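You operate a simulated robot arm through the tools that you are given. There is no shell and no other tool. Be economical: measure what you need, move in short steps, check, and stop when the job is done.

You are at the controls of a simulated two-armed robot. One attempt, no reset.

Task
Take the gold scarf from the top of the black table and lay it out flat on the top of the make-up table.

It is judged by the outcome, as a careful person would: the job done as asked, and still so three seconds after it is handed in. It fails if anything else is knocked over, pushed out of place, dropped, spilled or broken.

Robot
Two 7-joint arms with two-finger parallel grippers on one trunk, on a base that drives. Base frame: it is fixed to the floor where the robot stands at the start and does not move with it; the origin is under the middle of the robot, x ahead of it, y to its left, z up. Readings come in cm, rad, newtons and seconds.
The left shoulder is at the start at [5, 16.8, 108.2], the right one opposite. Places, roughly: top of the make-up table [90, 140, 80]. Payload 1.57 kg a hand.
The tool frame of a hand sits at the grasp point between the pads (the TCP): z along the fingers, y along the line on which they close. The tips reach 3 cm beyond it. Largest opening 8 cm; finger width 1.7, thickness 1.2; the body of the gripper, 4 by 8.2 cm, starts 8 cm behind the TCP.
Orientation is that of the tool frame in the base frame, as a unit quaternion [x, y, z, w]. With the fingers straight down and closing along the base's y, the tool's x points along the base's -x, its y along +y and its z along -z.

Tools
- The arms move only by the tool nudge_tool. It takes "left_rows", "right_rows" or both (then of equal length, played together; a hand with none holds still); each is a list of rows, each a list of 3 entries, a list of its own where there are three numbers: the shift along the tool's x, y, z in cm, then the turn, a rotation vector about the tool's x, y, z in rad, then the finger opening in cm, from 0 to 8. In form: [[[dx, dy, dz], [ax, ay, az], claw], ...]. A call has 1 to 10 rows; each row shifts and turns the commanded pose from where the row before left it, along the tool's axes as they then stand. Rows are played at 5 a second. More than 5 cm and 0.15 rad between two rows, or a gripper value outside its range, and nothing of the call is played. A pose out of reach is approached as far as the arm can. The call stops where the force on the tool passes 40 N (or 10 N more than at its start, if that is more) or the arm is blocked; 0.2 s more then pass. The fingers move at their own pace (about 4.5 cm/s each) and stop on an object; they squeeze with about 38 N. The grip force told is the motor's: it shows also when the fingers shut on nothing. Time passes only in rows, and 0.2 s behind the last, so rows that do not move let the fingers close. It gives the time, the measured TCP pose, the force on the tool (base axes), the opening and the grip force at its end, in the units of the frame above (readings bear some noise).
- Cameras (640 x 400 px; columns grow to the right, rows downward): "scene" is now at [12.12, -1.29, 128.06]; the picture's right is [-0.15, -0.99, 0.00], its down [-0.67, 0.10, -0.73] and it looks along [0.73, -0.11, -0.68] (base axes); focal length 277 px, centre (320, 200). "left" rides on the left gripper at [7.2, 0.7, -12.2] in its tool frame; the picture's right is [-0.09, 1.00, 0.00], its down [-0.84, -0.08, -0.54] and it looks along [-0.54, -0.05, 0.84] (tool axes); focal length 238 px, centre (320, 200). "right" rides on the right gripper at [7.2, -0.7, -12.2] in its tool frame; the picture's right is [0.09, 1.00, 0.00], its down [-0.84, 0.08, -0.54] and it looks along [-0.54, 0.05, 0.84] (tool axes); focal length 238 px, centre (320, 200). There is no depth. A picture from a camera that has moved, and an enlarged one, comes with that camera's place and axes in the base frame and with its lens.
- get_image(camera): a new picture of that camera. The clock stands still meanwhile.
- lift_body(by): slides the trunk up (or, below 0, down) by that many cm; the arms and the scene camera ride with it, the base frame stays. It gives what a move gives, with no picture.
- steer(legs): drives the robot by 1 to 6 legs, each [ahead, left, turn to the left] in cm, cm and rad, along the robot's own axes; the way and the turn of a leg run together, so that a leg with both is an arc; at most 150 cm and 3.142 rad a leg. The arms and the cameras ride along, it lands a little off, and it stops where it bumps. It gives what a move gives.
- pan_tilt(pan, tilt): turns the head with the scene camera to pan (to the left, within 1.396 rad either way) and tilt (down, from -0.506 to 1.204), counted from straight ahead of the robot. It gives what a move gives.
- zoom(camera, box): a new picture of the part [left, top, right, bottom] of that camera's present view, enlarged. The clock stands still meanwhile.
- job_done(): hands the job in; it is judged then, once.

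Go step by step. Nothing tells you exact positions but the pictures and the camera data: compare them with the known pose of the tool, close in by small moves and look again before you grip or let go. The budget is 120 turns and 92 pictures, counting those below and the enlarged ones. Unless the task says otherwise, let go and move clear before handing in, and close with one line.

The tools are called after "Request:" as name(argument=value, ...) on one line, values as JSON. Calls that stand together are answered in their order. nudge_tool: Moves the arms, as the interface text tells. Its arguments: {"type":"object","properties":{"left_rows":{"type":"array","items":{"type":"array"}},"right_rows":{"type":"array","items":{"type":"array"}}},"required":[]} The other tools are called the same way: lift_body (by) slides the trunk up or down; steer (legs) drives the base; pan_tilt (pan, tilt) turns the head that bears the scene camera; get_image (camera) takes a picture; zoom (camera, box) takes an enlarged picture of a part of a camera's view; job_done () hands the job in.

At the start:

```text
t: 0.0
left_tcp_pos: [45.26, 23.72, 97.12]
left_tool_rot: [-0.001, 1.0, 0.0, -0.001]
left_ft_force: [0.2, 0.2, 0.0]
left_finger_gap: 8.01
left_grasp_force: 0.2
right_tcp_pos: [41.91, -22.42, 96.51]
right_tool_rot: [0.001, 1.0, 0.001, -0.001]
right_ft_force: [0.1, 0.3, 0.0]
right_finger_gap: 7.99
right_grasp_force: 0.1
trunk travel left (down, up): [-25.0, 19.3]
robot x, y, heading: [0.05, -0.14, -0.003]
head pan, tilt: [-0.155, 0.745]
```

scene: 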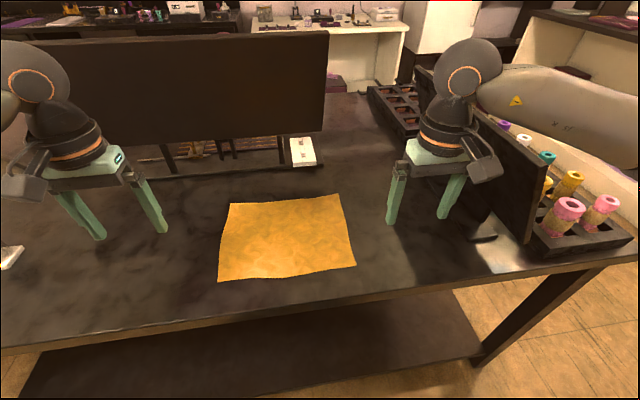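
right: 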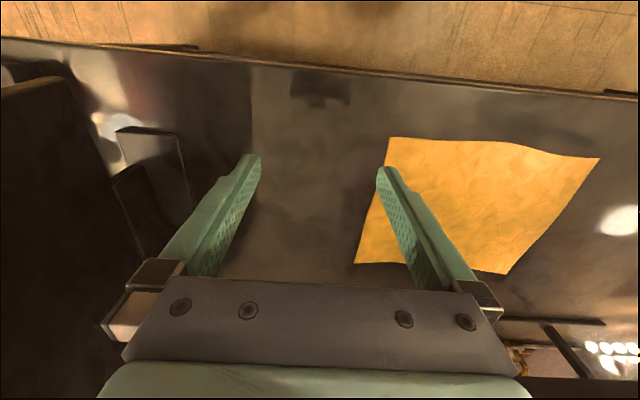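
left: 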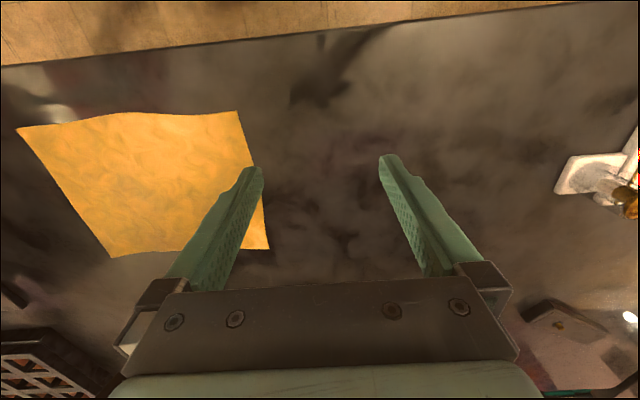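

The gold scarf lies flat on the black table, at roughly x 47–71, y −15 to 15. Before planning, I'll look toward the make-up table.

Request:
pan_tilt(pan=1.0, tilt=0.4)

Request:
get_image(camera="scene")

```text
t: 1.4
left_tcp_pos: [45.31, 23.69, 97.06]
left_tool_rot: [-0.001, 1.0, 0.0, 0.0]
left_ft_force: [0.6, 0.0, -0.4]
left_finger_gap: 8.0
left_grasp_force: 0.0
right_tcp_pos: [41.9, -22.33, 96.57]
right_tool_rot: [0.001, 1.0, 0.001, 0.002]
right_ft_force: [0.2, -0.5, 0.0]
right_finger_gap: 8.0
right_grasp_force: 0.0
trunk travel left (down, up): [-25.0, 19.3]
robot x, y, heading: [0.14, -0.06, 0.004]
head pan, tilt: [1.0, 0.4]
```

```text
88 pictures are left
camera scene: at [8.92, 7.78, 131.13], right [0.84, -0.54, 0.0], down [-0.21, -0.33, -0.92], along [0.5, 0.77, -0.39], focal length 277 px, centre (320, 200)
```

scene: 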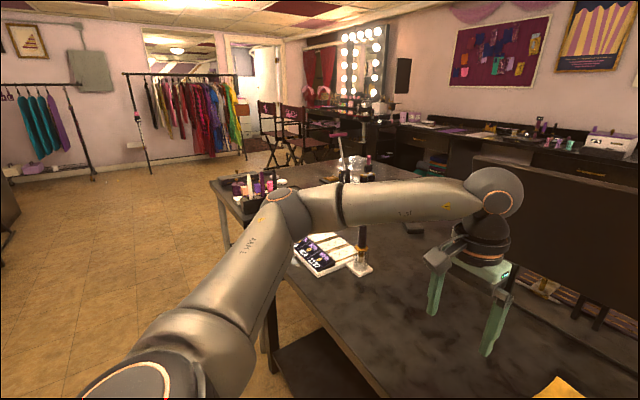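

Request:
zoom(camera="scene", box=[200, 90, 460, 290])

Request:
get_image(camera="left")

```text
2.00 times, centred on (330, 190) of scene
camera zoom: at [8.92, 7.78, 131.13], right [0.84, -0.54, 0.0], down [-0.21, -0.33, -0.92], along [0.5, 0.77, -0.39], focal length 554 px, centre (300, 220)
```

zoom: 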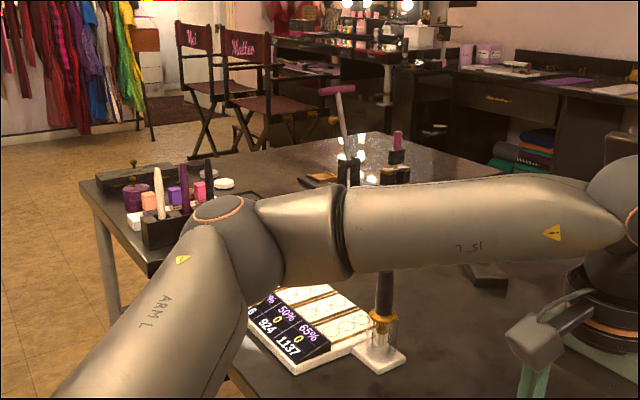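

```text
86 pictures are left
camera left: at [38.08, 24.25, 109.41], right [0.09, 1.0, 0.0], down [0.84, -0.08, 0.54], along [0.54, -0.05, -0.84], focal length 238 px, centre (320, 200)
```

left: 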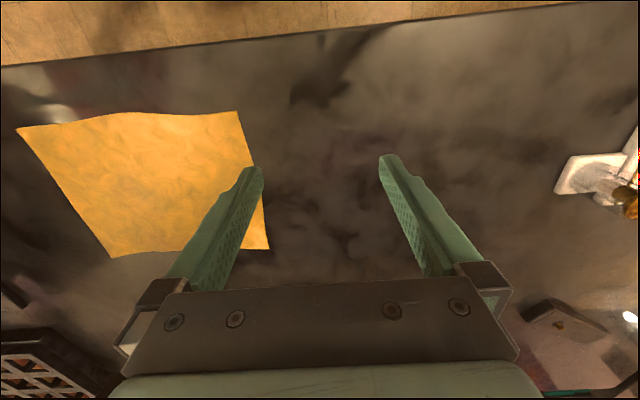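

The make-up table adjoins the black table's left end, but the left arm hides most of it. I'll bring both hands over the scarf's near corners first, to about 82 cm high, then look.

Request:
nudge_tool(left_rows=[[[-0.65, -2.7, 3.7], [0, 0, 0], 4], [[-0.65, -2.7, 3.7], [0, 0, 0], 4], [[-0.65, -2.7, 3.7], [0, 0, 0], 4], [[-0.65, -2.7, 3.7], [0, 0, 0], 4], [[0, 0, 0], [0, 0, 0], 4]], right_rows=[[[-1.5, 2.5, 3.6], [0, 0, 0], 4], [[-1.5, 2.5, 3.6], [0, 0, 0], 4], [[-1.5, 2.5, 3.6], [0, 0, 0], 4], [[-1.5, 2.5, 3.6], [0, 0, 0], 4], [[0, 0, 0], [0, 0, 0], 4]])

Request:
pan_tilt(pan=0, tilt=0.95)

Request:
get_image(camera="scene")

Request:
get_image(camera="left")

Request:
get_image(camera="right")

```text
t: 2.6
left_tcp_pos: [48.11, 12.86, 83.05]
left_tool_rot: [-0.002, 1.0, -0.004, 0.007]
left_ft_force: [-0.4, 0.9, 14.5]
left_finger_gap: 3.9
left_grasp_force: 0.0
right_tcp_pos: [48.07, -12.11, 83.09]
right_tool_rot: [0.002, 1.0, 0.006, 0.011]
right_ft_force: [0.0, -1.2, 16.0]
right_finger_gap: 3.89
right_grasp_force: 0.1
trunk travel left (down, up): [-25.0, 19.3]
robot x, y, heading: [0.15, -0.04, 0.007]
head pan, tilt: [1.0, 0.4]
stopped in row 5 (right hand): the force on the tool passed its limit (the readings are from after the stop); the commanded pose is now the measured one
```

```text
t: 3.9
left_tcp_pos: [48.03, 12.84, 82.96]
left_tool_rot: [-0.001, 1.0, -0.004, 0.008]
left_ft_force: [4.2, -0.1, 24.1]
left_finger_gap: 3.95
left_grasp_force: 0.1
right_tcp_pos: [48.05, -12.2, 83.06]
right_tool_rot: [0.002, 1.0, 0.006, 0.012]
right_ft_force: [4.4, -1.2, 24.9]
right_finger_gap: 3.94
right_grasp_force: 0.0
trunk travel left (down, up): [-25.0, 19.3]
robot x, y, heading: [0.25, 0.1, 0.001]
head pan, tilt: [0.0, 0.949]
```

```text
85 pictures are left
camera scene: at [10.86, -0.02, 126.52], right [0.0, -1.0, 0.0], down [-0.81, 0.0, -0.59], along [0.59, 0.0, -0.81], focal length 277 px, centre (320, 200)
```

scene: 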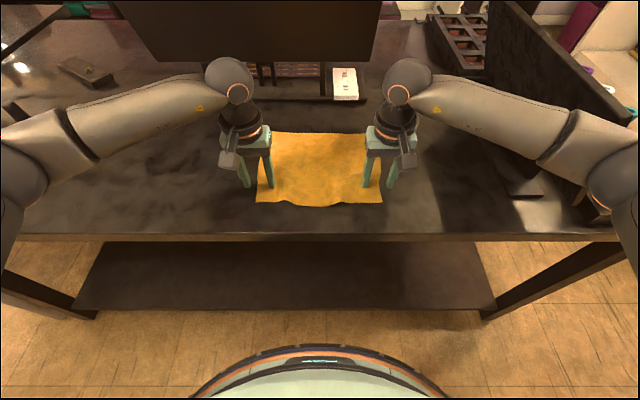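

```text
84 pictures are left
camera left: at [40.81, 13.47, 95.26], right [0.09, 1.0, -0.01], down [0.83, -0.07, 0.56], along [0.55, -0.05, -0.83], focal length 238 px, centre (320, 200)
```

left: 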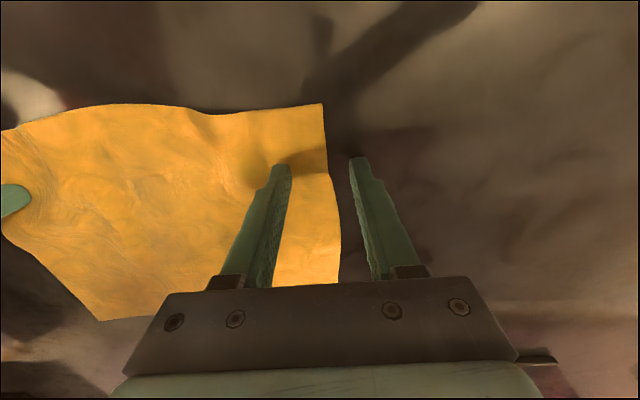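

```text
83 pictures are left
camera right: at [40.62, -13.05, 95.12], right [-0.09, 1.0, 0.01], down [0.82, 0.07, 0.56], along [0.56, 0.06, -0.83], focal length 238 px, centre (320, 200)
```

right: 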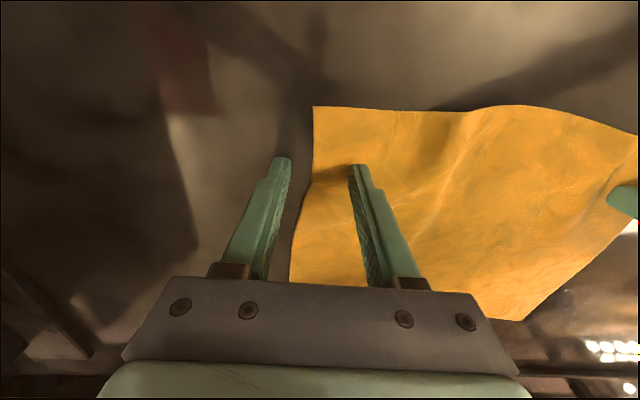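

The fingers touched down with the TCP at z≈83, so the table top is at about z=80. That puts the scarf's near edge at x≈43.5 and its sides at y≈±13.7. I'll lift and re-place the hands nearer the corners.

Request:
nudge_tool(left_rows=[[[0, 0, -2.5], [0, 0, 0], 4], [[3, -2.2, 0], [0, 0, 0], 4], [[0, 0, 0], [0, 0, 0], 4]], right_rows=[[[0, 0, -2.5], [0, 0, 0], 4], [[3, 1.6, 0], [0, 0, 0], 4], [[0, 0, 0], [0, 0, 0], 4]])

Request:
get_image(camera="left")

Request:
get_image(camera="right")

Request:
zoom(camera="scene", box=[200, 100, 440, 250])

```text
t: 4.7
left_tcp_pos: [45.13, 10.75, 85.08]
left_tool_rot: [-0.002, 1.0, -0.002, 0.002]
left_ft_force: [-0.4, -0.4, 0.3]
left_finger_gap: 3.98
left_grasp_force: 0.0
right_tcp_pos: [45.0, -10.72, 85.07]
right_tool_rot: [0.002, 1.0, 0.004, 0.005]
right_ft_force: [-0.1, -1.4, -0.5]
right_finger_gap: 3.99
right_grasp_force: 0.1
trunk travel left (down, up): [-25.0, 19.3]
robot x, y, heading: [0.32, 0.06, 0.002]
head pan, tilt: [0.0, 0.949]
```

```text
82 pictures are left
camera left: at [37.93, 11.36, 97.46], right [0.09, 1.0, 0.0], down [0.83, -0.07, 0.55], along [0.54, -0.05, -0.84], focal length 238 px, centre (320, 200)
```

left: 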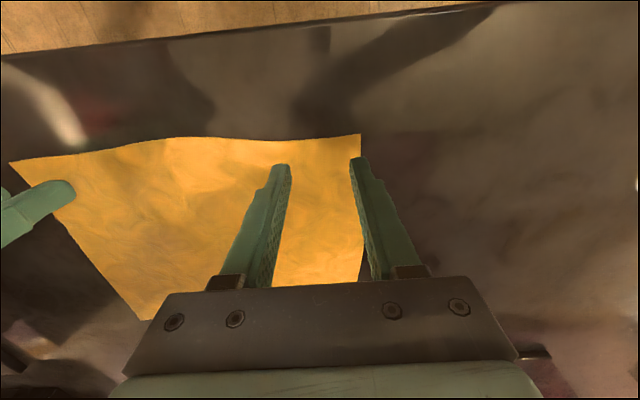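

```text
81 pictures are left
camera right: at [37.75, -11.58, 97.2], right [-0.09, 1.0, 0.01], down [0.83, 0.07, 0.55], along [0.55, 0.05, -0.83], focal length 238 px, centre (320, 200)
```

right: 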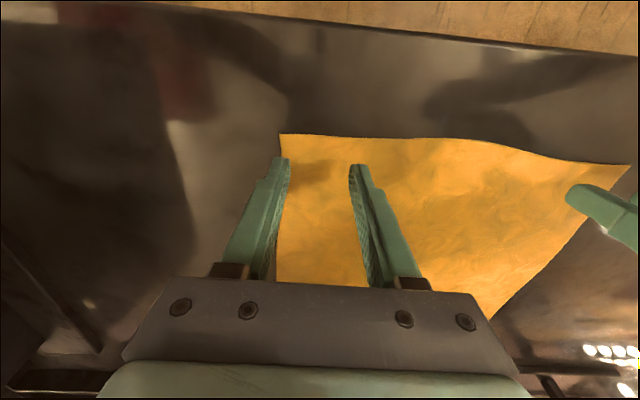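

```text
2.67 times, centred on (320, 175) of scene
camera zoom: at [11.16, -0.02, 126.46], right [0.0, -1.0, 0.0], down [-0.81, 0.0, -0.58], along [0.58, 0.0, -0.81], focal length 738 px, centre (320, 267)
```

zoom: 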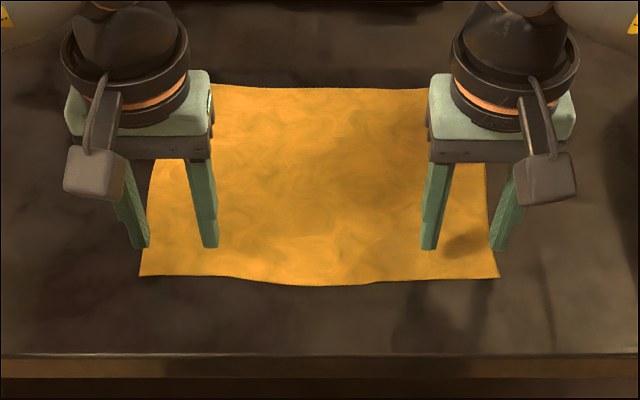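

The near corners are at about (43.6, ±13.9) and both finger pairs sit just over them. I'll shift slightly inward, press down lightly and close.

Request:
nudge_tool(left_rows=[[[0.2, -0.7, 0], [0, 0, 0], 4], [[0, 0, 2.1], [0, 0, 0], 4], [[0, 0, 0.1], [0, 0, 0], 2], [[0, 0, 0], [0, 0, 0], 0], [[0, 0, 0], [0, 0, 0], 0], [[0, 0, 0], [0, 0, 0], 0]], right_rows=[[[0.2, 0.7, 0], [0, 0, 0], 4], [[0, 0, 2.1], [0, 0, 0], 4], [[0, 0, 0.1], [0, 0, 0], 2], [[0, 0, 0], [0, 0, 0], 0], [[0, 0, 0], [0, 0, 0], 0], [[0, 0, 0], [0, 0, 0], 0]])

Request:
get_image(camera="left")

Request:
get_image(camera="right")

Request:
zoom(camera="scene", box=[200, 100, 440, 250])

```text
t: 6.0
left_tcp_pos: [44.95, 9.82, 83.02]
left_tool_rot: [-0.001, 1.0, -0.003, 0.004]
left_ft_force: [-0.1, -9.0, 2.8]
left_finger_gap: 0.19
left_grasp_force: 23.6
right_tcp_pos: [44.87, -9.85, 83.1]
right_tool_rot: [0.001, 1.0, 0.006, 0.008]
right_ft_force: [0.0, 8.8, 6.1]
right_finger_gap: 0.18
right_grasp_force: 24.2
trunk travel left (down, up): [-25.0, 19.3]
robot x, y, heading: [0.07, 0.24, 0.0]
head pan, tilt: [0.0, 0.949]
```

```text
79 pictures are left
camera left: at [37.69, 10.52, 95.37], right [0.09, 1.0, -0.01], down [0.83, -0.07, 0.55], along [0.55, -0.06, -0.84], focal length 238 px, centre (320, 200)
```

left: 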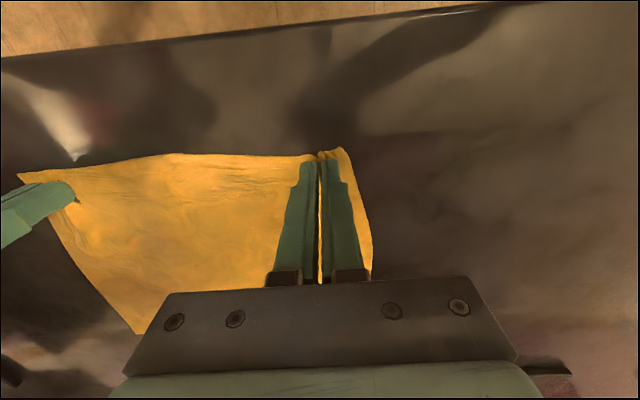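

```text
78 pictures are left
camera right: at [37.53, -10.71, 95.24], right [-0.09, 1.0, 0.01], down [0.83, 0.07, 0.56], along [0.55, 0.06, -0.83], focal length 238 px, centre (320, 200)
```

right: 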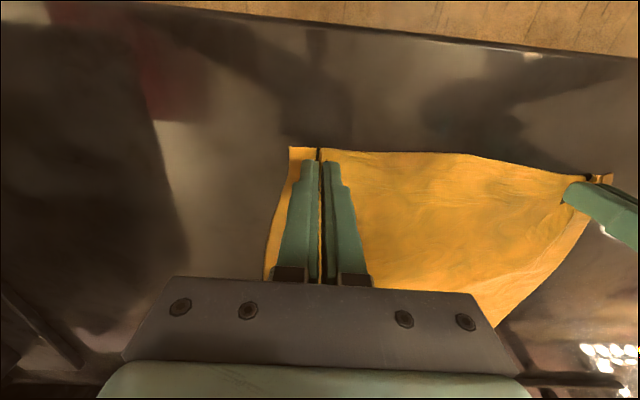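

```text
2.67 times, centred on (320, 175) of scene
camera zoom: at [11.11, 0.0, 126.48], right [0.0, -1.0, 0.0], down [-0.81, 0.0, -0.58], along [0.58, 0.0, -0.81], focal length 738 px, centre (320, 267)
```

zoom: 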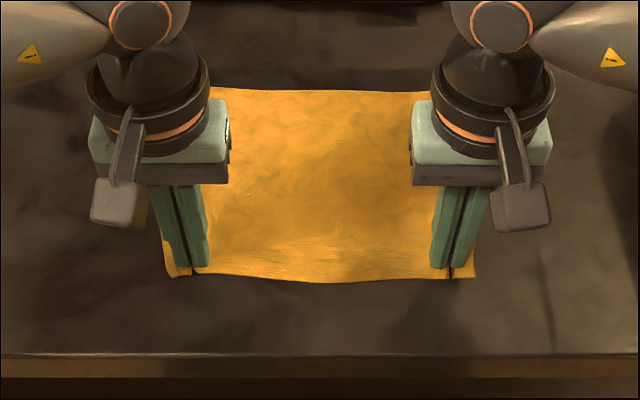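

Both grippers have pinched a fold of scarf at the corners. I'll raise the trunk to lift it and check.

Request:
lift_body(by=19)

Request:
get_image(camera="scene")

Request:
get_image(camera="left")

```text
t: 8.1
left_tcp_pos: [45.0, 9.96, 102.02]
left_tool_rot: [-0.001, 1.0, -0.003, 0.004]
left_ft_force: [0.5, -13.0, -0.3]
left_finger_gap: 0.17
left_grasp_force: 23.8
right_tcp_pos: [44.85, -9.9, 102.17]
right_tool_rot: [0.001, 1.0, 0.004, 0.007]
right_ft_force: [0.6, 13.5, -0.1]
right_finger_gap: 0.18
right_grasp_force: 23.6
trunk travel left (down, up): [-44.0, 0.3]
robot x, y, heading: [-0.09, -0.1, -0.002]
head pan, tilt: [0.0, 0.949]
```

```text
76 pictures are left
camera scene: at [11.18, -0.02, 145.46], right [0.0, -1.0, 0.0], down [-0.81, 0.0, -0.58], along [0.58, 0.0, -0.81], focal length 277 px, centre (320, 200)
```

scene: 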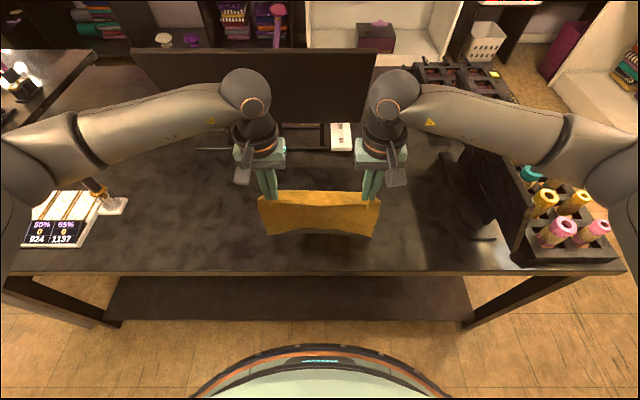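

```text
75 pictures are left
camera left: at [37.76, 10.56, 114.3], right [0.09, 1.0, -0.01], down [0.83, -0.07, 0.55], along [0.55, -0.05, -0.84], focal length 238 px, centre (320, 200)
```

left: 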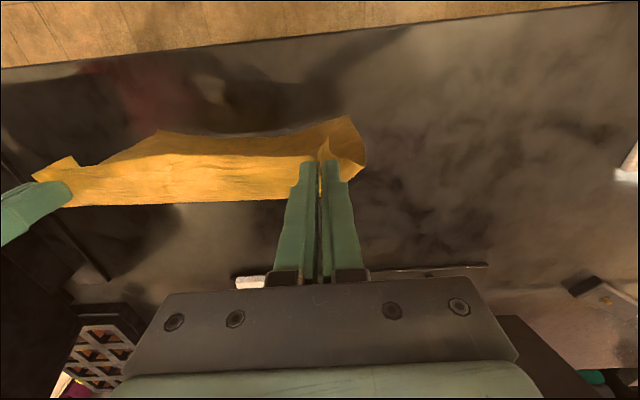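

The scarf is held by both corners and hangs down. I'll raise the hands a bit more, back away from the table and look at the make-up table.

Request:
nudge_tool(left_rows=[[[0, 0, -3], [0, 0, 0], 0], [[0, 0, -3], [0, 0, 0], 0], [[0, 0, 0], [0, 0, 0], 0]], right_rows=[[[0, 0, -3], [0, 0, 0], 0], [[0, 0, -3], [0, 0, 0], 0], [[0, 0, 0], [0, 0, 0], 0]])

Request:
steer(legs=[[-45, 0, 0]])

Request:
pan_tilt(pan=0.9, tilt=0.45)

Request:
get_image(camera="scene")

```text
t: 8.9
left_tcp_pos: [44.95, 9.8, 108.24]
left_tool_rot: [-0.002, 1.0, -0.003, 0.004]
left_ft_force: [-0.1, -12.5, -0.2]
left_finger_gap: 0.21
left_grasp_force: 23.8
right_tcp_pos: [44.91, -10.0, 108.08]
right_tool_rot: [0.002, 1.0, 0.005, 0.007]
right_ft_force: [0.3, 12.6, 0.5]
right_finger_gap: 0.19
right_grasp_force: 23.4
trunk travel left (down, up): [-44.0, 0.3]
robot x, y, heading: [-0.03, 0.24, -0.003]
head pan, tilt: [0.0, 0.949]
```

```text
t: 11.7
left_tcp_pos: [-1.31, 9.95, 108.19]
left_tool_rot: [-0.002, 1.0, -0.002, 0.005]
left_ft_force: [-0.7, -14.1, 0.0]
left_finger_gap: 0.16
left_grasp_force: 23.6
right_tcp_pos: [-1.26, -9.85, 108.15]
right_tool_rot: [0.002, 1.0, 0.005, 0.008]
right_ft_force: [-0.7, 13.7, 0.3]
right_finger_gap: 0.19
right_grasp_force: 23.6
trunk travel left (down, up): [-44.0, 0.3]
robot x, y, heading: [-46.22, 0.02, 0.0]
head pan, tilt: [0.0, 0.949]
```

```text
t: 12.9
left_tcp_pos: [-1.37, 9.89, 108.21]
left_tool_rot: [-0.002, 1.0, -0.004, 0.004]
left_ft_force: [-0.3, -9.8, -0.8]
left_finger_gap: 0.19
left_grasp_force: 23.6
right_tcp_pos: [-1.21, -9.98, 108.16]
right_tool_rot: [0.0, 1.0, 0.005, 0.007]
right_ft_force: [-0.7, 11.3, -0.6]
right_finger_gap: 0.17
right_grasp_force: 23.6
trunk travel left (down, up): [-44.0, 0.3]
robot x, y, heading: [-46.12, -0.02, -0.001]
head pan, tilt: [0.901, 0.45]
```

```text
74 pictures are left
camera scene: at [-36.55, 7.18, 149.66], right [0.78, -0.62, 0.0], down [-0.27, -0.34, -0.9], along [0.56, 0.71, -0.44], focal length 277 px, centre (320, 200)
```

scene: 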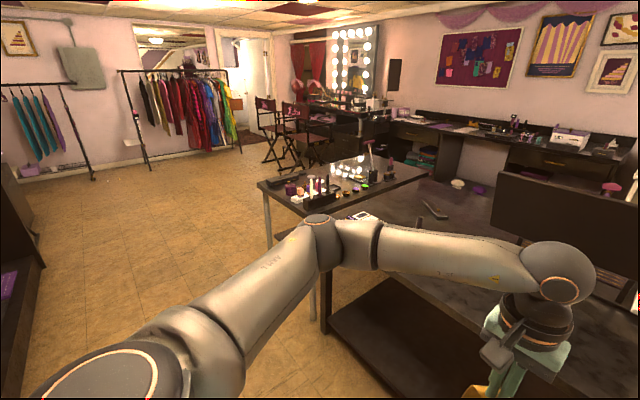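

The make-up table stands separately beyond the black table, with its near edge at x≈38, and the floor on this side is clear. I'll drive left to stand facing it.

Request:
steer(legs=[[0, 130, 0]])

Request:
pan_tilt(pan=0, tilt=0.55)

Request:
get_image(camera="scene")

```text
t: 19.4
left_tcp_pos: [-1.05, 139.86, 108.24]
left_tool_rot: [0.001, 1.0, -0.004, 0.004]
left_ft_force: [0.3, -12.1, 0.5]
left_finger_gap: 0.18
left_grasp_force: 24.0
right_tcp_pos: [-1.08, 119.99, 107.95]
right_tool_rot: [0.003, 1.0, 0.005, 0.006]
right_ft_force: [0.1, 11.5, 0.0]
right_finger_gap: 0.17
right_grasp_force: 23.3
trunk travel left (down, up): [-44.0, 0.3]
robot x, y, heading: [-46.15, 130.24, -0.007]
head pan, tilt: [0.901, 0.45]
```

```text
t: 20.6
left_tcp_pos: [-1.05, 139.73, 108.31]
left_tool_rot: [0.002, 1.0, -0.004, 0.004]
left_ft_force: [-0.1, -9.2, -1.3]
left_finger_gap: 0.21
left_grasp_force: 23.6
right_tcp_pos: [-1.02, 120.05, 108.11]
right_tool_rot: [0.004, 1.0, 0.006, 0.008]
right_ft_force: [-0.3, 9.1, 0.6]
right_finger_gap: 0.16
right_grasp_force: 23.9
trunk travel left (down, up): [-44.0, 0.3]
robot x, y, heading: [-46.08, 129.89, -0.004]
head pan, tilt: [0.0, 0.55]
```

```text
73 pictures are left
camera scene: at [-33.05, 130.06, 148.76], right [0.0, -1.0, 0.0], down [-0.52, 0.0, -0.85], along [0.85, 0.0, -0.52], focal length 277 px, centre (320, 200)
```

scene: 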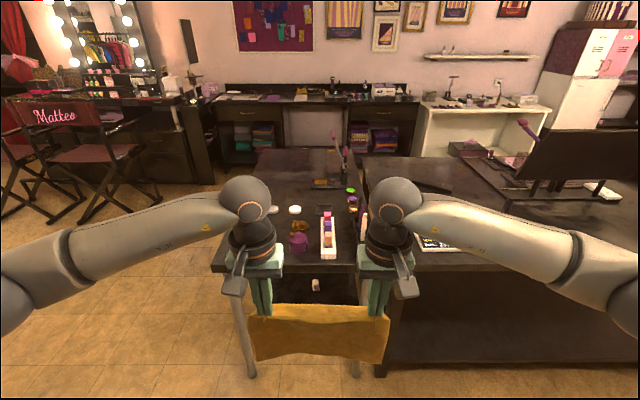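

Request:
zoom(camera="scene", box=[200, 120, 400, 290])

Request:
get_image(camera="right")

```text
2.35 times, centred on (300, 205) of scene
camera zoom: at [-33.05, 130.06, 148.76], right [0.0, -1.0, 0.0], down [-0.52, 0.0, -0.85], along [0.85, 0.0, -0.52], focal length 652 px, centre (367, 188)
```

zoom: 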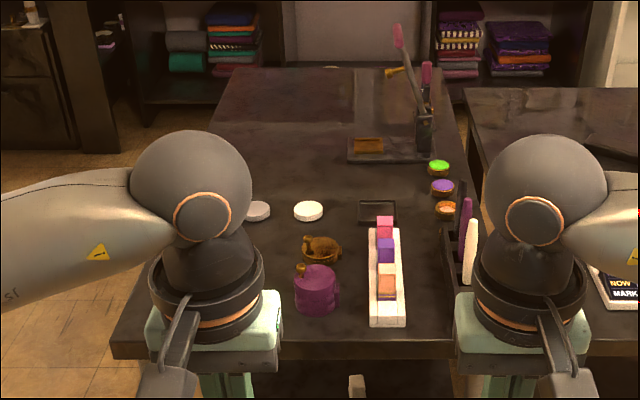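

```text
71 pictures are left
camera right: at [-8.39, 119.2, 120.21], right [-0.09, 1.0, 0.01], down [0.83, 0.07, 0.56], along [0.55, 0.06, -0.83], focal length 238 px, centre (320, 200)
```

right: 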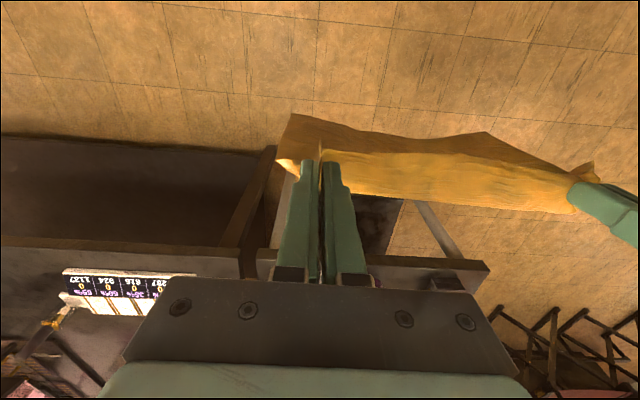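

The make-up table spans about x 35–143, y 117–167. Its near end is crowded, but beyond the white caps (x>76) the left side, y>137, looks free, especially around x 104–132. I'll drive round to its open left side and face it from there.

Request:
steer(legs=[[0, 100, 0], [110, 0, 0], [54, 0, 0], [0, 0, -1.567]])

Request:
pan_tilt(pan=0, tilt=0.6)

Request:
get_image(camera="scene")

```text
t: 37.6
left_tcp_pos: [128.24, 185.95, 108.36]
left_tool_rot: [0.698, 0.716, -0.006, 0.0]
left_ft_force: [-10.6, -1.5, -0.1]
left_finger_gap: 0.15
left_grasp_force: 23.5
right_tcp_pos: [108.42, 185.57, 108.03]
right_tool_rot: [0.701, 0.713, -0.001, 0.008]
right_ft_force: [11.1, 0.3, -0.4]
right_finger_gap: 0.2
right_grasp_force: 23.8
trunk travel left (down, up): [-44.0, 0.3]
robot x, y, heading: [117.54, 230.18, -1.549]
head pan, tilt: [0.0, 0.55]
```

```text
t: 38.2
left_tcp_pos: [128.24, 185.92, 108.17]
left_tool_rot: [0.699, 0.715, -0.007, 0.0]
left_ft_force: [-8.6, 0.4, -0.7]
left_finger_gap: 0.18
left_grasp_force: 23.7
right_tcp_pos: [108.6, 185.47, 108.15]
right_tool_rot: [0.701, 0.714, -0.001, 0.009]
right_ft_force: [7.3, 0.5, 0.2]
right_finger_gap: 0.2
right_grasp_force: 23.7
trunk travel left (down, up): [-44.0, 0.3]
robot x, y, heading: [117.52, 231.01, -1.552]
head pan, tilt: [0.0, 0.6]
```

```text
70 pictures are left
camera scene: at [117.59, 217.73, 148.31], right [-1.0, -0.02, 0.0], down [-0.01, 0.56, -0.83], along [0.02, -0.83, -0.56], focal length 277 px, centre (320, 200)
```

scene: 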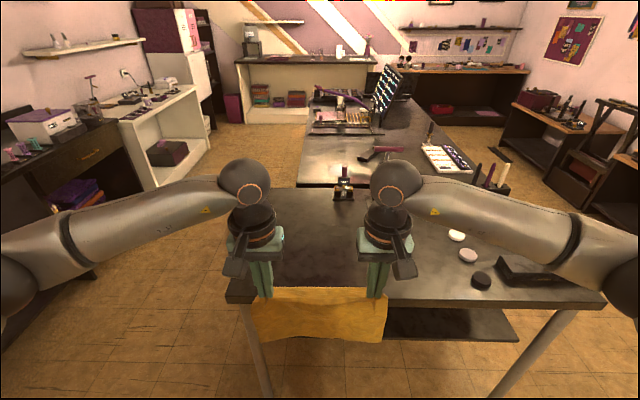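

Request:
zoom(camera="scene", box=[220, 130, 460, 310])

Request:
get_image(camera="right")

Request:
get_image(camera="left")

```text
2.22 times, centred on (340, 220) of scene
camera zoom: at [117.59, 217.73, 148.31], right [-1.0, -0.02, 0.0], down [-0.01, 0.56, -0.83], along [0.02, -0.83, -0.56], focal length 615 px, centre (276, 156)
```

zoom: 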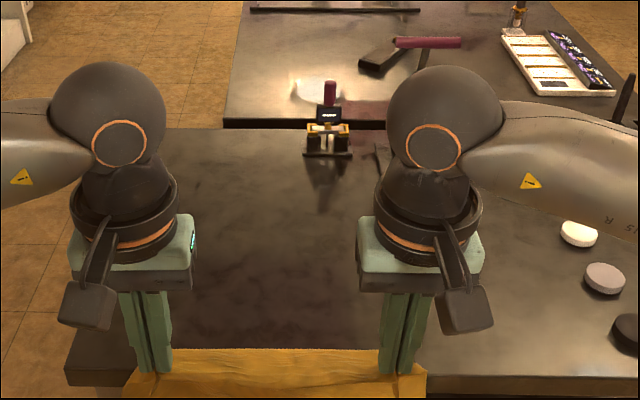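

```text
68 pictures are left
camera right: at [107.66, 192.74, 120.21], right [0.99, 0.11, 0.01], down [0.09, -0.83, 0.56], along [0.07, -0.55, -0.83], focal length 238 px, centre (320, 200)
```

right: 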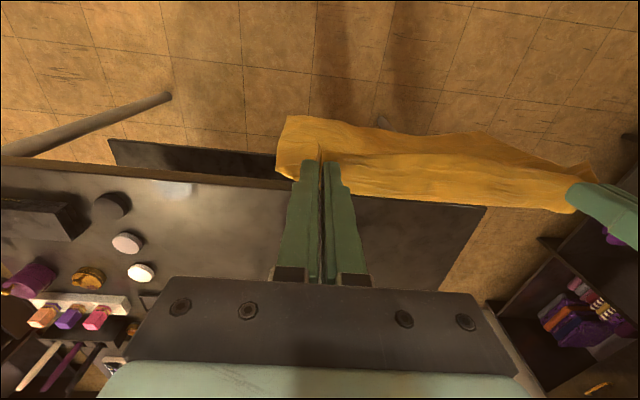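

```text
67 pictures are left
camera left: at [128.84, 193.15, 120.5], right [1.0, -0.07, -0.01], down [-0.05, -0.83, 0.55], along [-0.05, -0.55, -0.84], focal length 238 px, centre (320, 200)
```

left: 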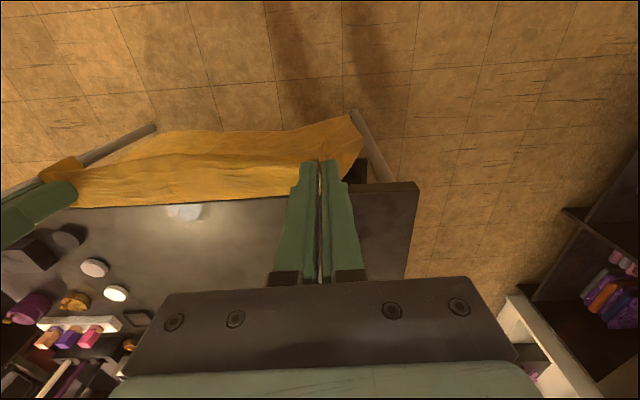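

The area x 85–145, y 130–168 of the make-up table is bare apart from a small stand near y≈114. I'll raise the hands a bit, drive up so the scarf is over the edge, then check.

Request:
nudge_tool(left_rows=[[[0, 0, -2.5], [0, 0, 0], 0], [[0, 0, -2.5], [0, 0, 0], 0], [[0, 0, 0], [0, 0, 0], 0]], right_rows=[[[0, 0, -2.5], [0, 0, 0], 0], [[0, 0, -2.5], [0, 0, 0], 0], [[0, 0, 0], [0, 0, 0], 0]])

Request:
steer(legs=[[24, 0, -0.015]])

Request:
pan_tilt(pan=0, tilt=0.85)

Request:
get_image(camera="scene")

Request:
get_image(camera="left")

```text
t: 39.0
left_tcp_pos: [128.14, 185.88, 113.23]
left_tool_rot: [0.699, 0.715, -0.007, 0.0]
left_ft_force: [-12.8, -0.8, -0.3]
left_finger_gap: 0.2
left_grasp_force: 23.6
right_tcp_pos: [108.44, 185.58, 113.09]
right_tool_rot: [0.7, 0.714, -0.001, 0.009]
right_ft_force: [11.9, 0.7, -0.6]
right_finger_gap: 0.18
right_grasp_force: 23.0
trunk travel left (down, up): [-44.0, 0.3]
robot x, y, heading: [117.48, 230.87, -1.546]
head pan, tilt: [0.0, 0.6]
```

```text
t: 40.8
left_tcp_pos: [128.07, 161.24, 113.3]
left_tool_rot: [0.702, 0.712, -0.007, 0.0]
left_ft_force: [-13.5, -0.1, 0.0]
left_finger_gap: 0.18
left_grasp_force: 23.5
right_tcp_pos: [108.26, 161.31, 112.99]
right_tool_rot: [0.705, 0.709, 0.0, 0.009]
right_ft_force: [12.8, 0.2, 0.1]
right_finger_gap: 0.18
right_grasp_force: 23.2
trunk travel left (down, up): [-44.0, 0.3]
robot x, y, heading: [117.91, 206.12, -1.556]
head pan, tilt: [0.0, 0.6]
```

```text
t: 41.6
left_tcp_pos: [128.04, 161.33, 113.32]
left_tool_rot: [0.703, 0.711, -0.007, 0.0]
left_ft_force: [-10.3, -0.6, -0.4]
left_finger_gap: 0.18
left_grasp_force: 24.2
right_tcp_pos: [108.23, 161.07, 113.17]
right_tool_rot: [0.704, 0.71, -0.001, 0.011]
right_ft_force: [9.9, 0.1, -0.4]
right_finger_gap: 0.18
right_grasp_force: 23.4
trunk travel left (down, up): [-44.0, 0.3]
robot x, y, heading: [117.53, 206.18, -1.561]
head pan, tilt: [0.0, 0.85]
```

```text
66 pictures are left
camera scene: at [117.81, 194.24, 146.23], right [-1.0, -0.01, 0.0], down [-0.01, 0.75, -0.66], along [0.01, -0.66, -0.75], focal length 277 px, centre (320, 200)
```

scene: 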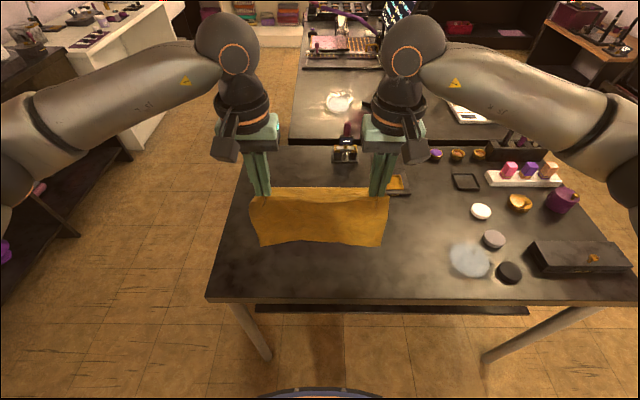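

```text
65 pictures are left
camera left: at [128.85, 168.59, 125.5], right [1.0, -0.08, -0.01], down [-0.06, -0.83, 0.55], along [-0.05, -0.55, -0.83], focal length 238 px, centre (320, 200)
```

left: 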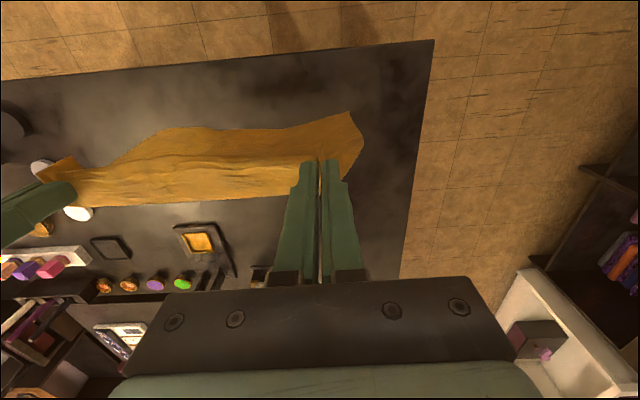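

The table below is clear; the nearest item is the gold-pan tile at about (93, 129). I'll extend the hands forward about 16 cm and lower to where the free edge is near the surface.

Request:
nudge_tool(left_rows=[[[-4, 0, 0], [0, 0, 0], 0], [[-4, 0, 0], [0, 0, 0], 0], [[-4, 0, 0], [0, 0, 0], 0], [[-4, 0, 0], [0, 0, 0], 0], [[0, 0, 2.5], [0, 0, 0], 0], [[0, 0, 2.5], [0, 0, 0], 0], [[0, 0, 2], [0, 0, 0], 0], [[0, 0, 0], [0, 0, 0], 0]], right_rows=[[[-4, 0, 0], [0, 0, 0], 0], [[-4, 0, 0], [0, 0, 0], 0], [[-4, 0, 0], [0, 0, 0], 0], [[-4, 0, 0], [0, 0, 0], 0], [[0, 0, 2.5], [0, 0, 0], 0], [[0, 0, 2.5], [0, 0, 0], 0], [[0, 0, 2], [0, 0, 0], 0], [[0, 0, 0], [0, 0, 0], 0]])

Request:
get_image(camera="scene")

Request:
get_image(camera="left")

```text
t: 43.4
left_tcp_pos: [128.36, 145.28, 106.29]
left_tool_rot: [0.703, 0.711, -0.007, 0.0]
left_ft_force: [-12.0, 0.1, 0.1]
left_finger_gap: 0.19
left_grasp_force: 23.3
right_tcp_pos: [108.41, 144.94, 106.29]
right_tool_rot: [0.704, 0.71, -0.002, 0.01]
right_ft_force: [12.2, 0.5, -0.3]
right_finger_gap: 0.2
right_grasp_force: 23.2
trunk travel left (down, up): [-44.0, 0.3]
robot x, y, heading: [117.93, 206.09, -1.561]
head pan, tilt: [0.0, 0.85]
```

```text
64 pictures are left
camera scene: at [117.8, 194.25, 146.22], right [-1.0, -0.01, 0.0], down [-0.01, 0.75, -0.66], along [0.01, -0.66, -0.75], focal length 277 px, centre (320, 200)
```

scene: 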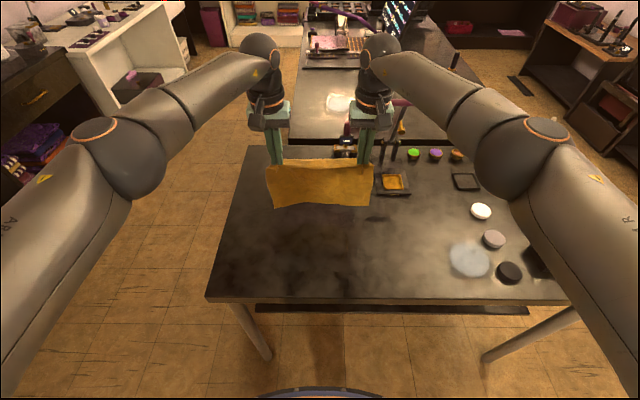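

```text
63 pictures are left
camera left: at [129.06, 152.49, 118.49], right [1.0, -0.08, -0.01], down [-0.06, -0.83, 0.55], along [-0.05, -0.55, -0.83], focal length 238 px, centre (320, 200)
```

left: 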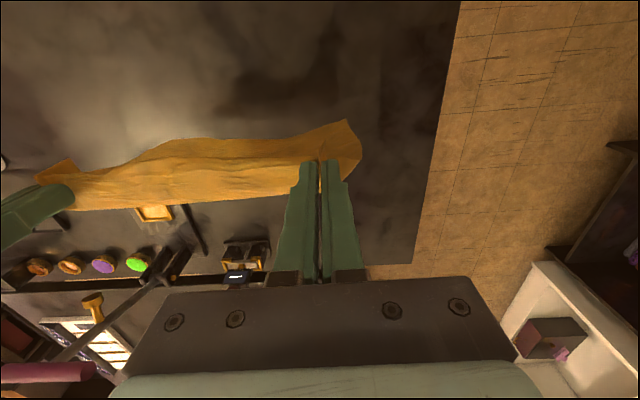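

The scarf hangs straight with its free edge just above the surface at y≈144. Next I'll lower it and pull back toward me so it lays out.

Request:
nudge_tool(left_rows=[[[0, 0, 2.8], [0, 0, 0], 0], [[1, 0, 1], [0, 0, 0], 0], [[2, 0, 1], [0, 0, 0], 0], [[2, 0, 1.5], [0, 0, 0], 0], [[2, 0, 1.5], [0, 0, 0], 0], [[2, 0, 1.5], [0, 0, 0], 0], [[0, 0, 0], [0, 0, 0], 0]], right_rows=[[[0, 0, 2.8], [0, 0, 0], 0], [[1, 0, 1], [0, 0, 0], 0], [[2, 0, 1], [0, 0, 0], 0], [[2, 0, 1.5], [0, 0, 0], 0], [[2, 0, 1.5], [0, 0, 0], 0], [[2, 0, 1.5], [0, 0, 0], 0], [[0, 0, 0], [0, 0, 0], 0]])

Request:
get_image(camera="scene")

Request:
get_image(camera="left")

```text
t: 45.0
left_tcp_pos: [128.14, 154.15, 96.93]
left_tool_rot: [0.703, 0.711, -0.006, 0.0]
left_ft_force: [-6.1, -0.8, 0.5]
left_finger_gap: 0.19
left_grasp_force: 23.7
right_tcp_pos: [108.54, 153.76, 96.78]
right_tool_rot: [0.705, 0.709, -0.001, 0.009]
right_ft_force: [5.5, -0.3, 0.5]
right_finger_gap: 0.16
right_grasp_force: 23.4
trunk travel left (down, up): [-44.0, 0.3]
robot x, y, heading: [117.77, 205.79, -1.566]
head pan, tilt: [0.0, 0.85]
```

```text
62 pictures are left
camera scene: at [117.81, 194.21, 146.22], right [-1.0, -0.01, 0.0], down [-0.01, 0.75, -0.66], along [0.01, -0.66, -0.75], focal length 277 px, centre (320, 200)
```

scene: 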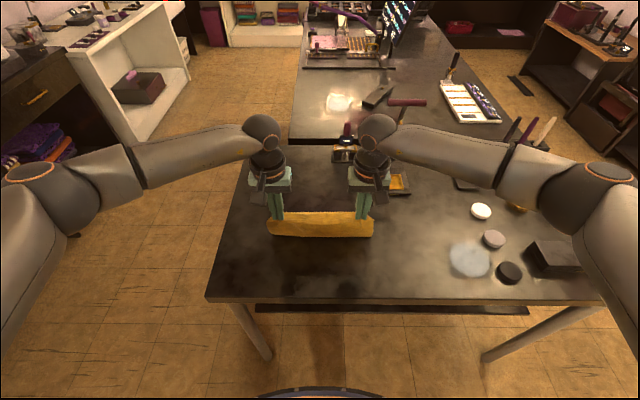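

```text
61 pictures are left
camera left: at [128.86, 161.42, 109.16], right [1.0, -0.08, -0.01], down [-0.06, -0.83, 0.55], along [-0.05, -0.55, -0.84], focal length 238 px, centre (320, 200)
```

left: 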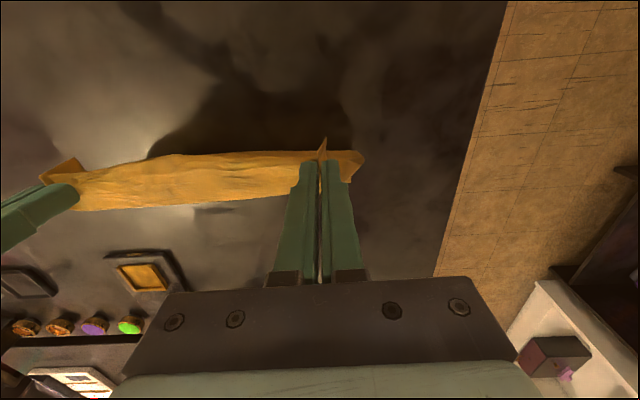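

Request:
zoom(camera="scene", box=[230, 150, 420, 270])

Request:
get_image(camera="right")

```text
3.33 times, centred on (325, 210) of scene
camera zoom: at [117.81, 194.21, 146.22], right [-1.0, -0.01, 0.0], down [-0.01, 0.75, -0.66], along [0.01, -0.66, -0.75], focal length 923 px, centre (303, 167)
```

zoom: 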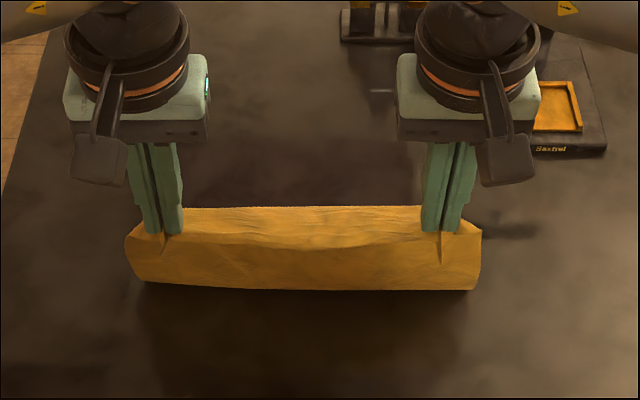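

```text
59 pictures are left
camera right: at [107.81, 161.08, 108.99], right [1.0, 0.1, 0.01], down [0.08, -0.83, 0.56], along [0.06, -0.55, -0.83], focal length 238 px, centre (320, 200)
```

right: 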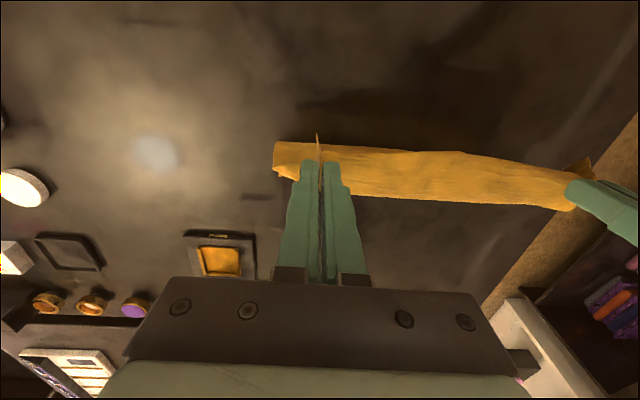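

The lower part already lies on the table, bending away from me as wanted. I'll keep pulling back and lowering.

Request:
nudge_tool(left_rows=[[[2.4, 0, 1.5], [0, 0, 0], 0], [[2.4, 0, 1.8], [0, 0, 0], 0], [[2.2, 0, 2.2], [0, 0, 0], 0], [[1.8, 0, 2.3], [0, 0, 0], 0], [[1.5, 0, 2.2], [0, 0, 0], 0], [[0, 0, 0], [0, 0, 0], 0]], right_rows=[[[2.4, 0, 1.5], [0, 0, 0], 0], [[2.4, 0, 1.8], [0, 0, 0], 0], [[2.2, 0, 2.2], [0, 0, 0], 0], [[1.8, 0, 2.3], [0, 0, 0], 0], [[1.5, 0, 2.2], [0, 0, 0], 0], [[0, 0, 0], [0, 0, 0], 0]])

Request:
zoom(camera="scene", box=[200, 150, 420, 300])

Request:
get_image(camera="left")

```text
t: 46.4
left_tcp_pos: [127.87, 164.35, 87.06]
left_tool_rot: [0.703, 0.711, -0.006, -0.001]
left_ft_force: [-2.5, -0.5, -0.4]
left_finger_gap: 0.19
left_grasp_force: 23.4
right_tcp_pos: [108.54, 164.02, 86.85]
right_tool_rot: [0.704, 0.71, -0.001, 0.009]
right_ft_force: [2.4, -0.4, 0.9]
right_finger_gap: 0.18
right_grasp_force: 23.6
trunk travel left (down, up): [-44.0, 0.3]
robot x, y, heading: [117.47, 206.0, -1.57]
head pan, tilt: [0.0, 0.85]
```

```text
2.67 times, centred on (310, 225) of scene
camera zoom: at [117.81, 194.22, 146.22], right [-1.0, -0.01, 0.0], down [-0.01, 0.75, -0.66], along [0.01, -0.66, -0.75], focal length 738 px, centre (347, 133)
```

zoom: 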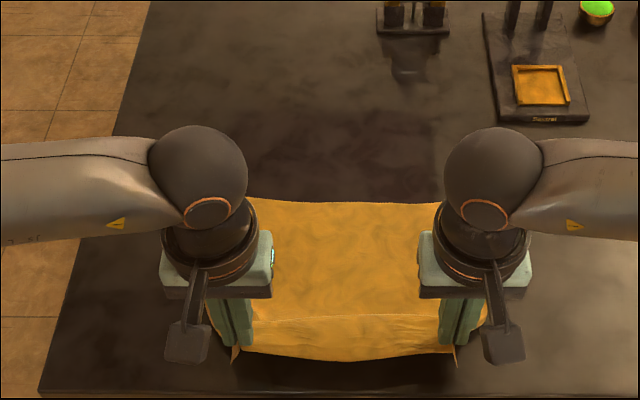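

```text
57 pictures are left
camera left: at [128.63, 171.61, 99.23], right [1.0, -0.08, -0.01], down [-0.06, -0.83, 0.55], along [-0.05, -0.55, -0.84], focal length 238 px, centre (320, 200)
```

left: 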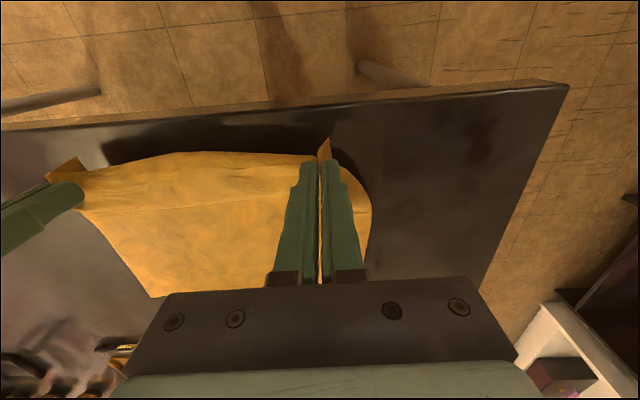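

It laid out well, but the far edge sits at y≈146, so the near edge would end up right at the table's edge (y≈168). I'll lift again by the reverse path, drive 5 cm nearer and re-lay it further in.

Request:
nudge_tool(left_rows=[[[-3.2, 0, -4.4], [0, 0, 0], 0], [[-4, 0, -4.2], [0, 0, 0], 0], [[-4, 0, -4], [0, 0, 0], 0], [[-4, 0, -4], [0, 0, 0], 0], [[-4, 0, -4], [0, 0, 0], 0], [[0, 0, -1], [0, 0, 0], 0]], right_rows=[[[-3.2, 0, -4.4], [0, 0, 0], 0], [[-4, 0, -4.2], [0, 0, 0], 0], [[-4, 0, -4], [0, 0, 0], 0], [[-4, 0, -4], [0, 0, 0], 0], [[-4, 0, -4], [0, 0, 0], 0], [[0, 0, -1], [0, 0, 0], 0]])

Request:
steer(legs=[[5, 0, 0]])

Request:
get_image(camera="scene")

```text
refused: row 1 steps farther than a row can; nothing moved
```

```text
t: 47.3
left_tcp_pos: [127.95, 159.45, 87.03]
left_tool_rot: [0.703, 0.711, -0.005, 0.0]
left_ft_force: [-1.5, -0.6, -1.0]
left_finger_gap: 0.18
left_grasp_force: 23.0
right_tcp_pos: [108.75, 158.97, 86.77]
right_tool_rot: [0.704, 0.71, -0.002, 0.01]
right_ft_force: [2.6, 0.0, 0.6]
right_finger_gap: 0.17
right_grasp_force: 23.5
trunk travel left (down, up): [-44.0, 0.3]
robot x, y, heading: [117.73, 200.78, -1.56]
head pan, tilt: [0.0, 0.85]
```

```text
56 pictures are left
camera scene: at [117.86, 189.15, 146.2], right [-1.0, -0.01, 0.0], down [-0.01, 0.75, -0.66], along [0.01, -0.66, -0.75], focal length 277 px, centre (320, 200)
```

scene: 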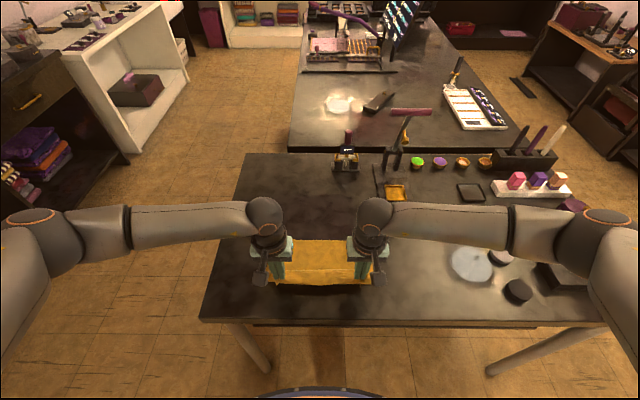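

The lift was refused for step size but the drive went through; no harm done, the scarf just bellies a little. Now I'll lift and extend in smaller steps.

Request:
nudge_tool(left_rows=[[[-1, 0, -4], [0, 0, 0], 0], [[-3, 0, -3.5], [0, 0, 0], 0], [[-3, 0, -3.5], [0, 0, 0], 0], [[-3.4, 0, -3.5], [0, 0, 0], 0], [[-3.4, 0, -3.5], [0, 0, 0], 0], [[-3.6, 0, -3], [0, 0, 0], 0], [[0, 0, 0], [0, 0, 0], 0]], right_rows=[[[-1, 0, -4], [0, 0, 0], 0], [[-3, 0, -3.5], [0, 0, 0], 0], [[-3, 0, -3.5], [0, 0, 0], 0], [[-3.4, 0, -3.5], [0, 0, 0], 0], [[-3.4, 0, -3.5], [0, 0, 0], 0], [[-3.6, 0, -3], [0, 0, 0], 0], [[0, 0, 0], [0, 0, 0], 0]])

Request:
get_image(camera="scene")

Request:
get_image(camera="right")

```text
t: 48.9
left_tcp_pos: [128.37, 142.1, 108.11]
left_tool_rot: [0.704, 0.71, -0.007, -0.001]
left_ft_force: [-4.7, -0.1, -0.3]
left_finger_gap: 0.19
left_grasp_force: 22.9
right_tcp_pos: [108.79, 142.06, 108.23]
right_tool_rot: [0.704, 0.71, 0.0, 0.011]
right_ft_force: [4.9, 0.2, 0.0]
right_finger_gap: 0.18
right_grasp_force: 23.5
trunk travel left (down, up): [-44.0, 0.3]
robot x, y, heading: [117.5, 201.13, -1.562]
head pan, tilt: [0.0, 0.85]
```

```text
55 pictures are left
camera scene: at [117.86, 189.31, 146.22], right [-1.0, -0.01, 0.0], down [-0.01, 0.75, -0.66], along [0.01, -0.66, -0.75], focal length 277 px, centre (320, 200)
```

scene: 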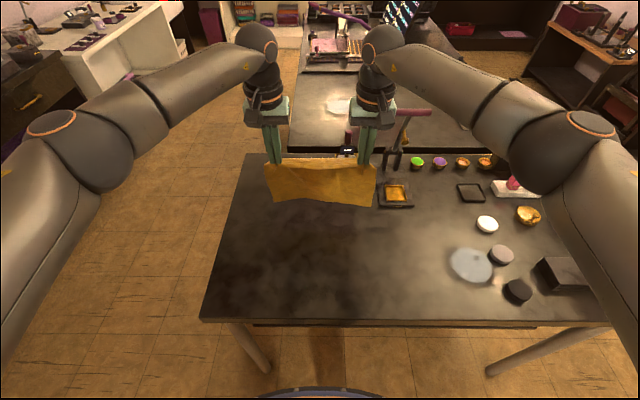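

```text
54 pictures are left
camera right: at [107.96, 149.36, 120.17], right [0.99, 0.1, 0.01], down [0.08, -0.83, 0.56], along [0.07, -0.55, -0.83], focal length 238 px, centre (320, 200)
```

right: 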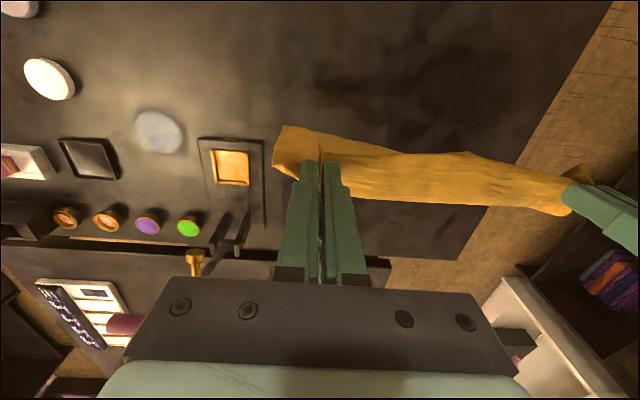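

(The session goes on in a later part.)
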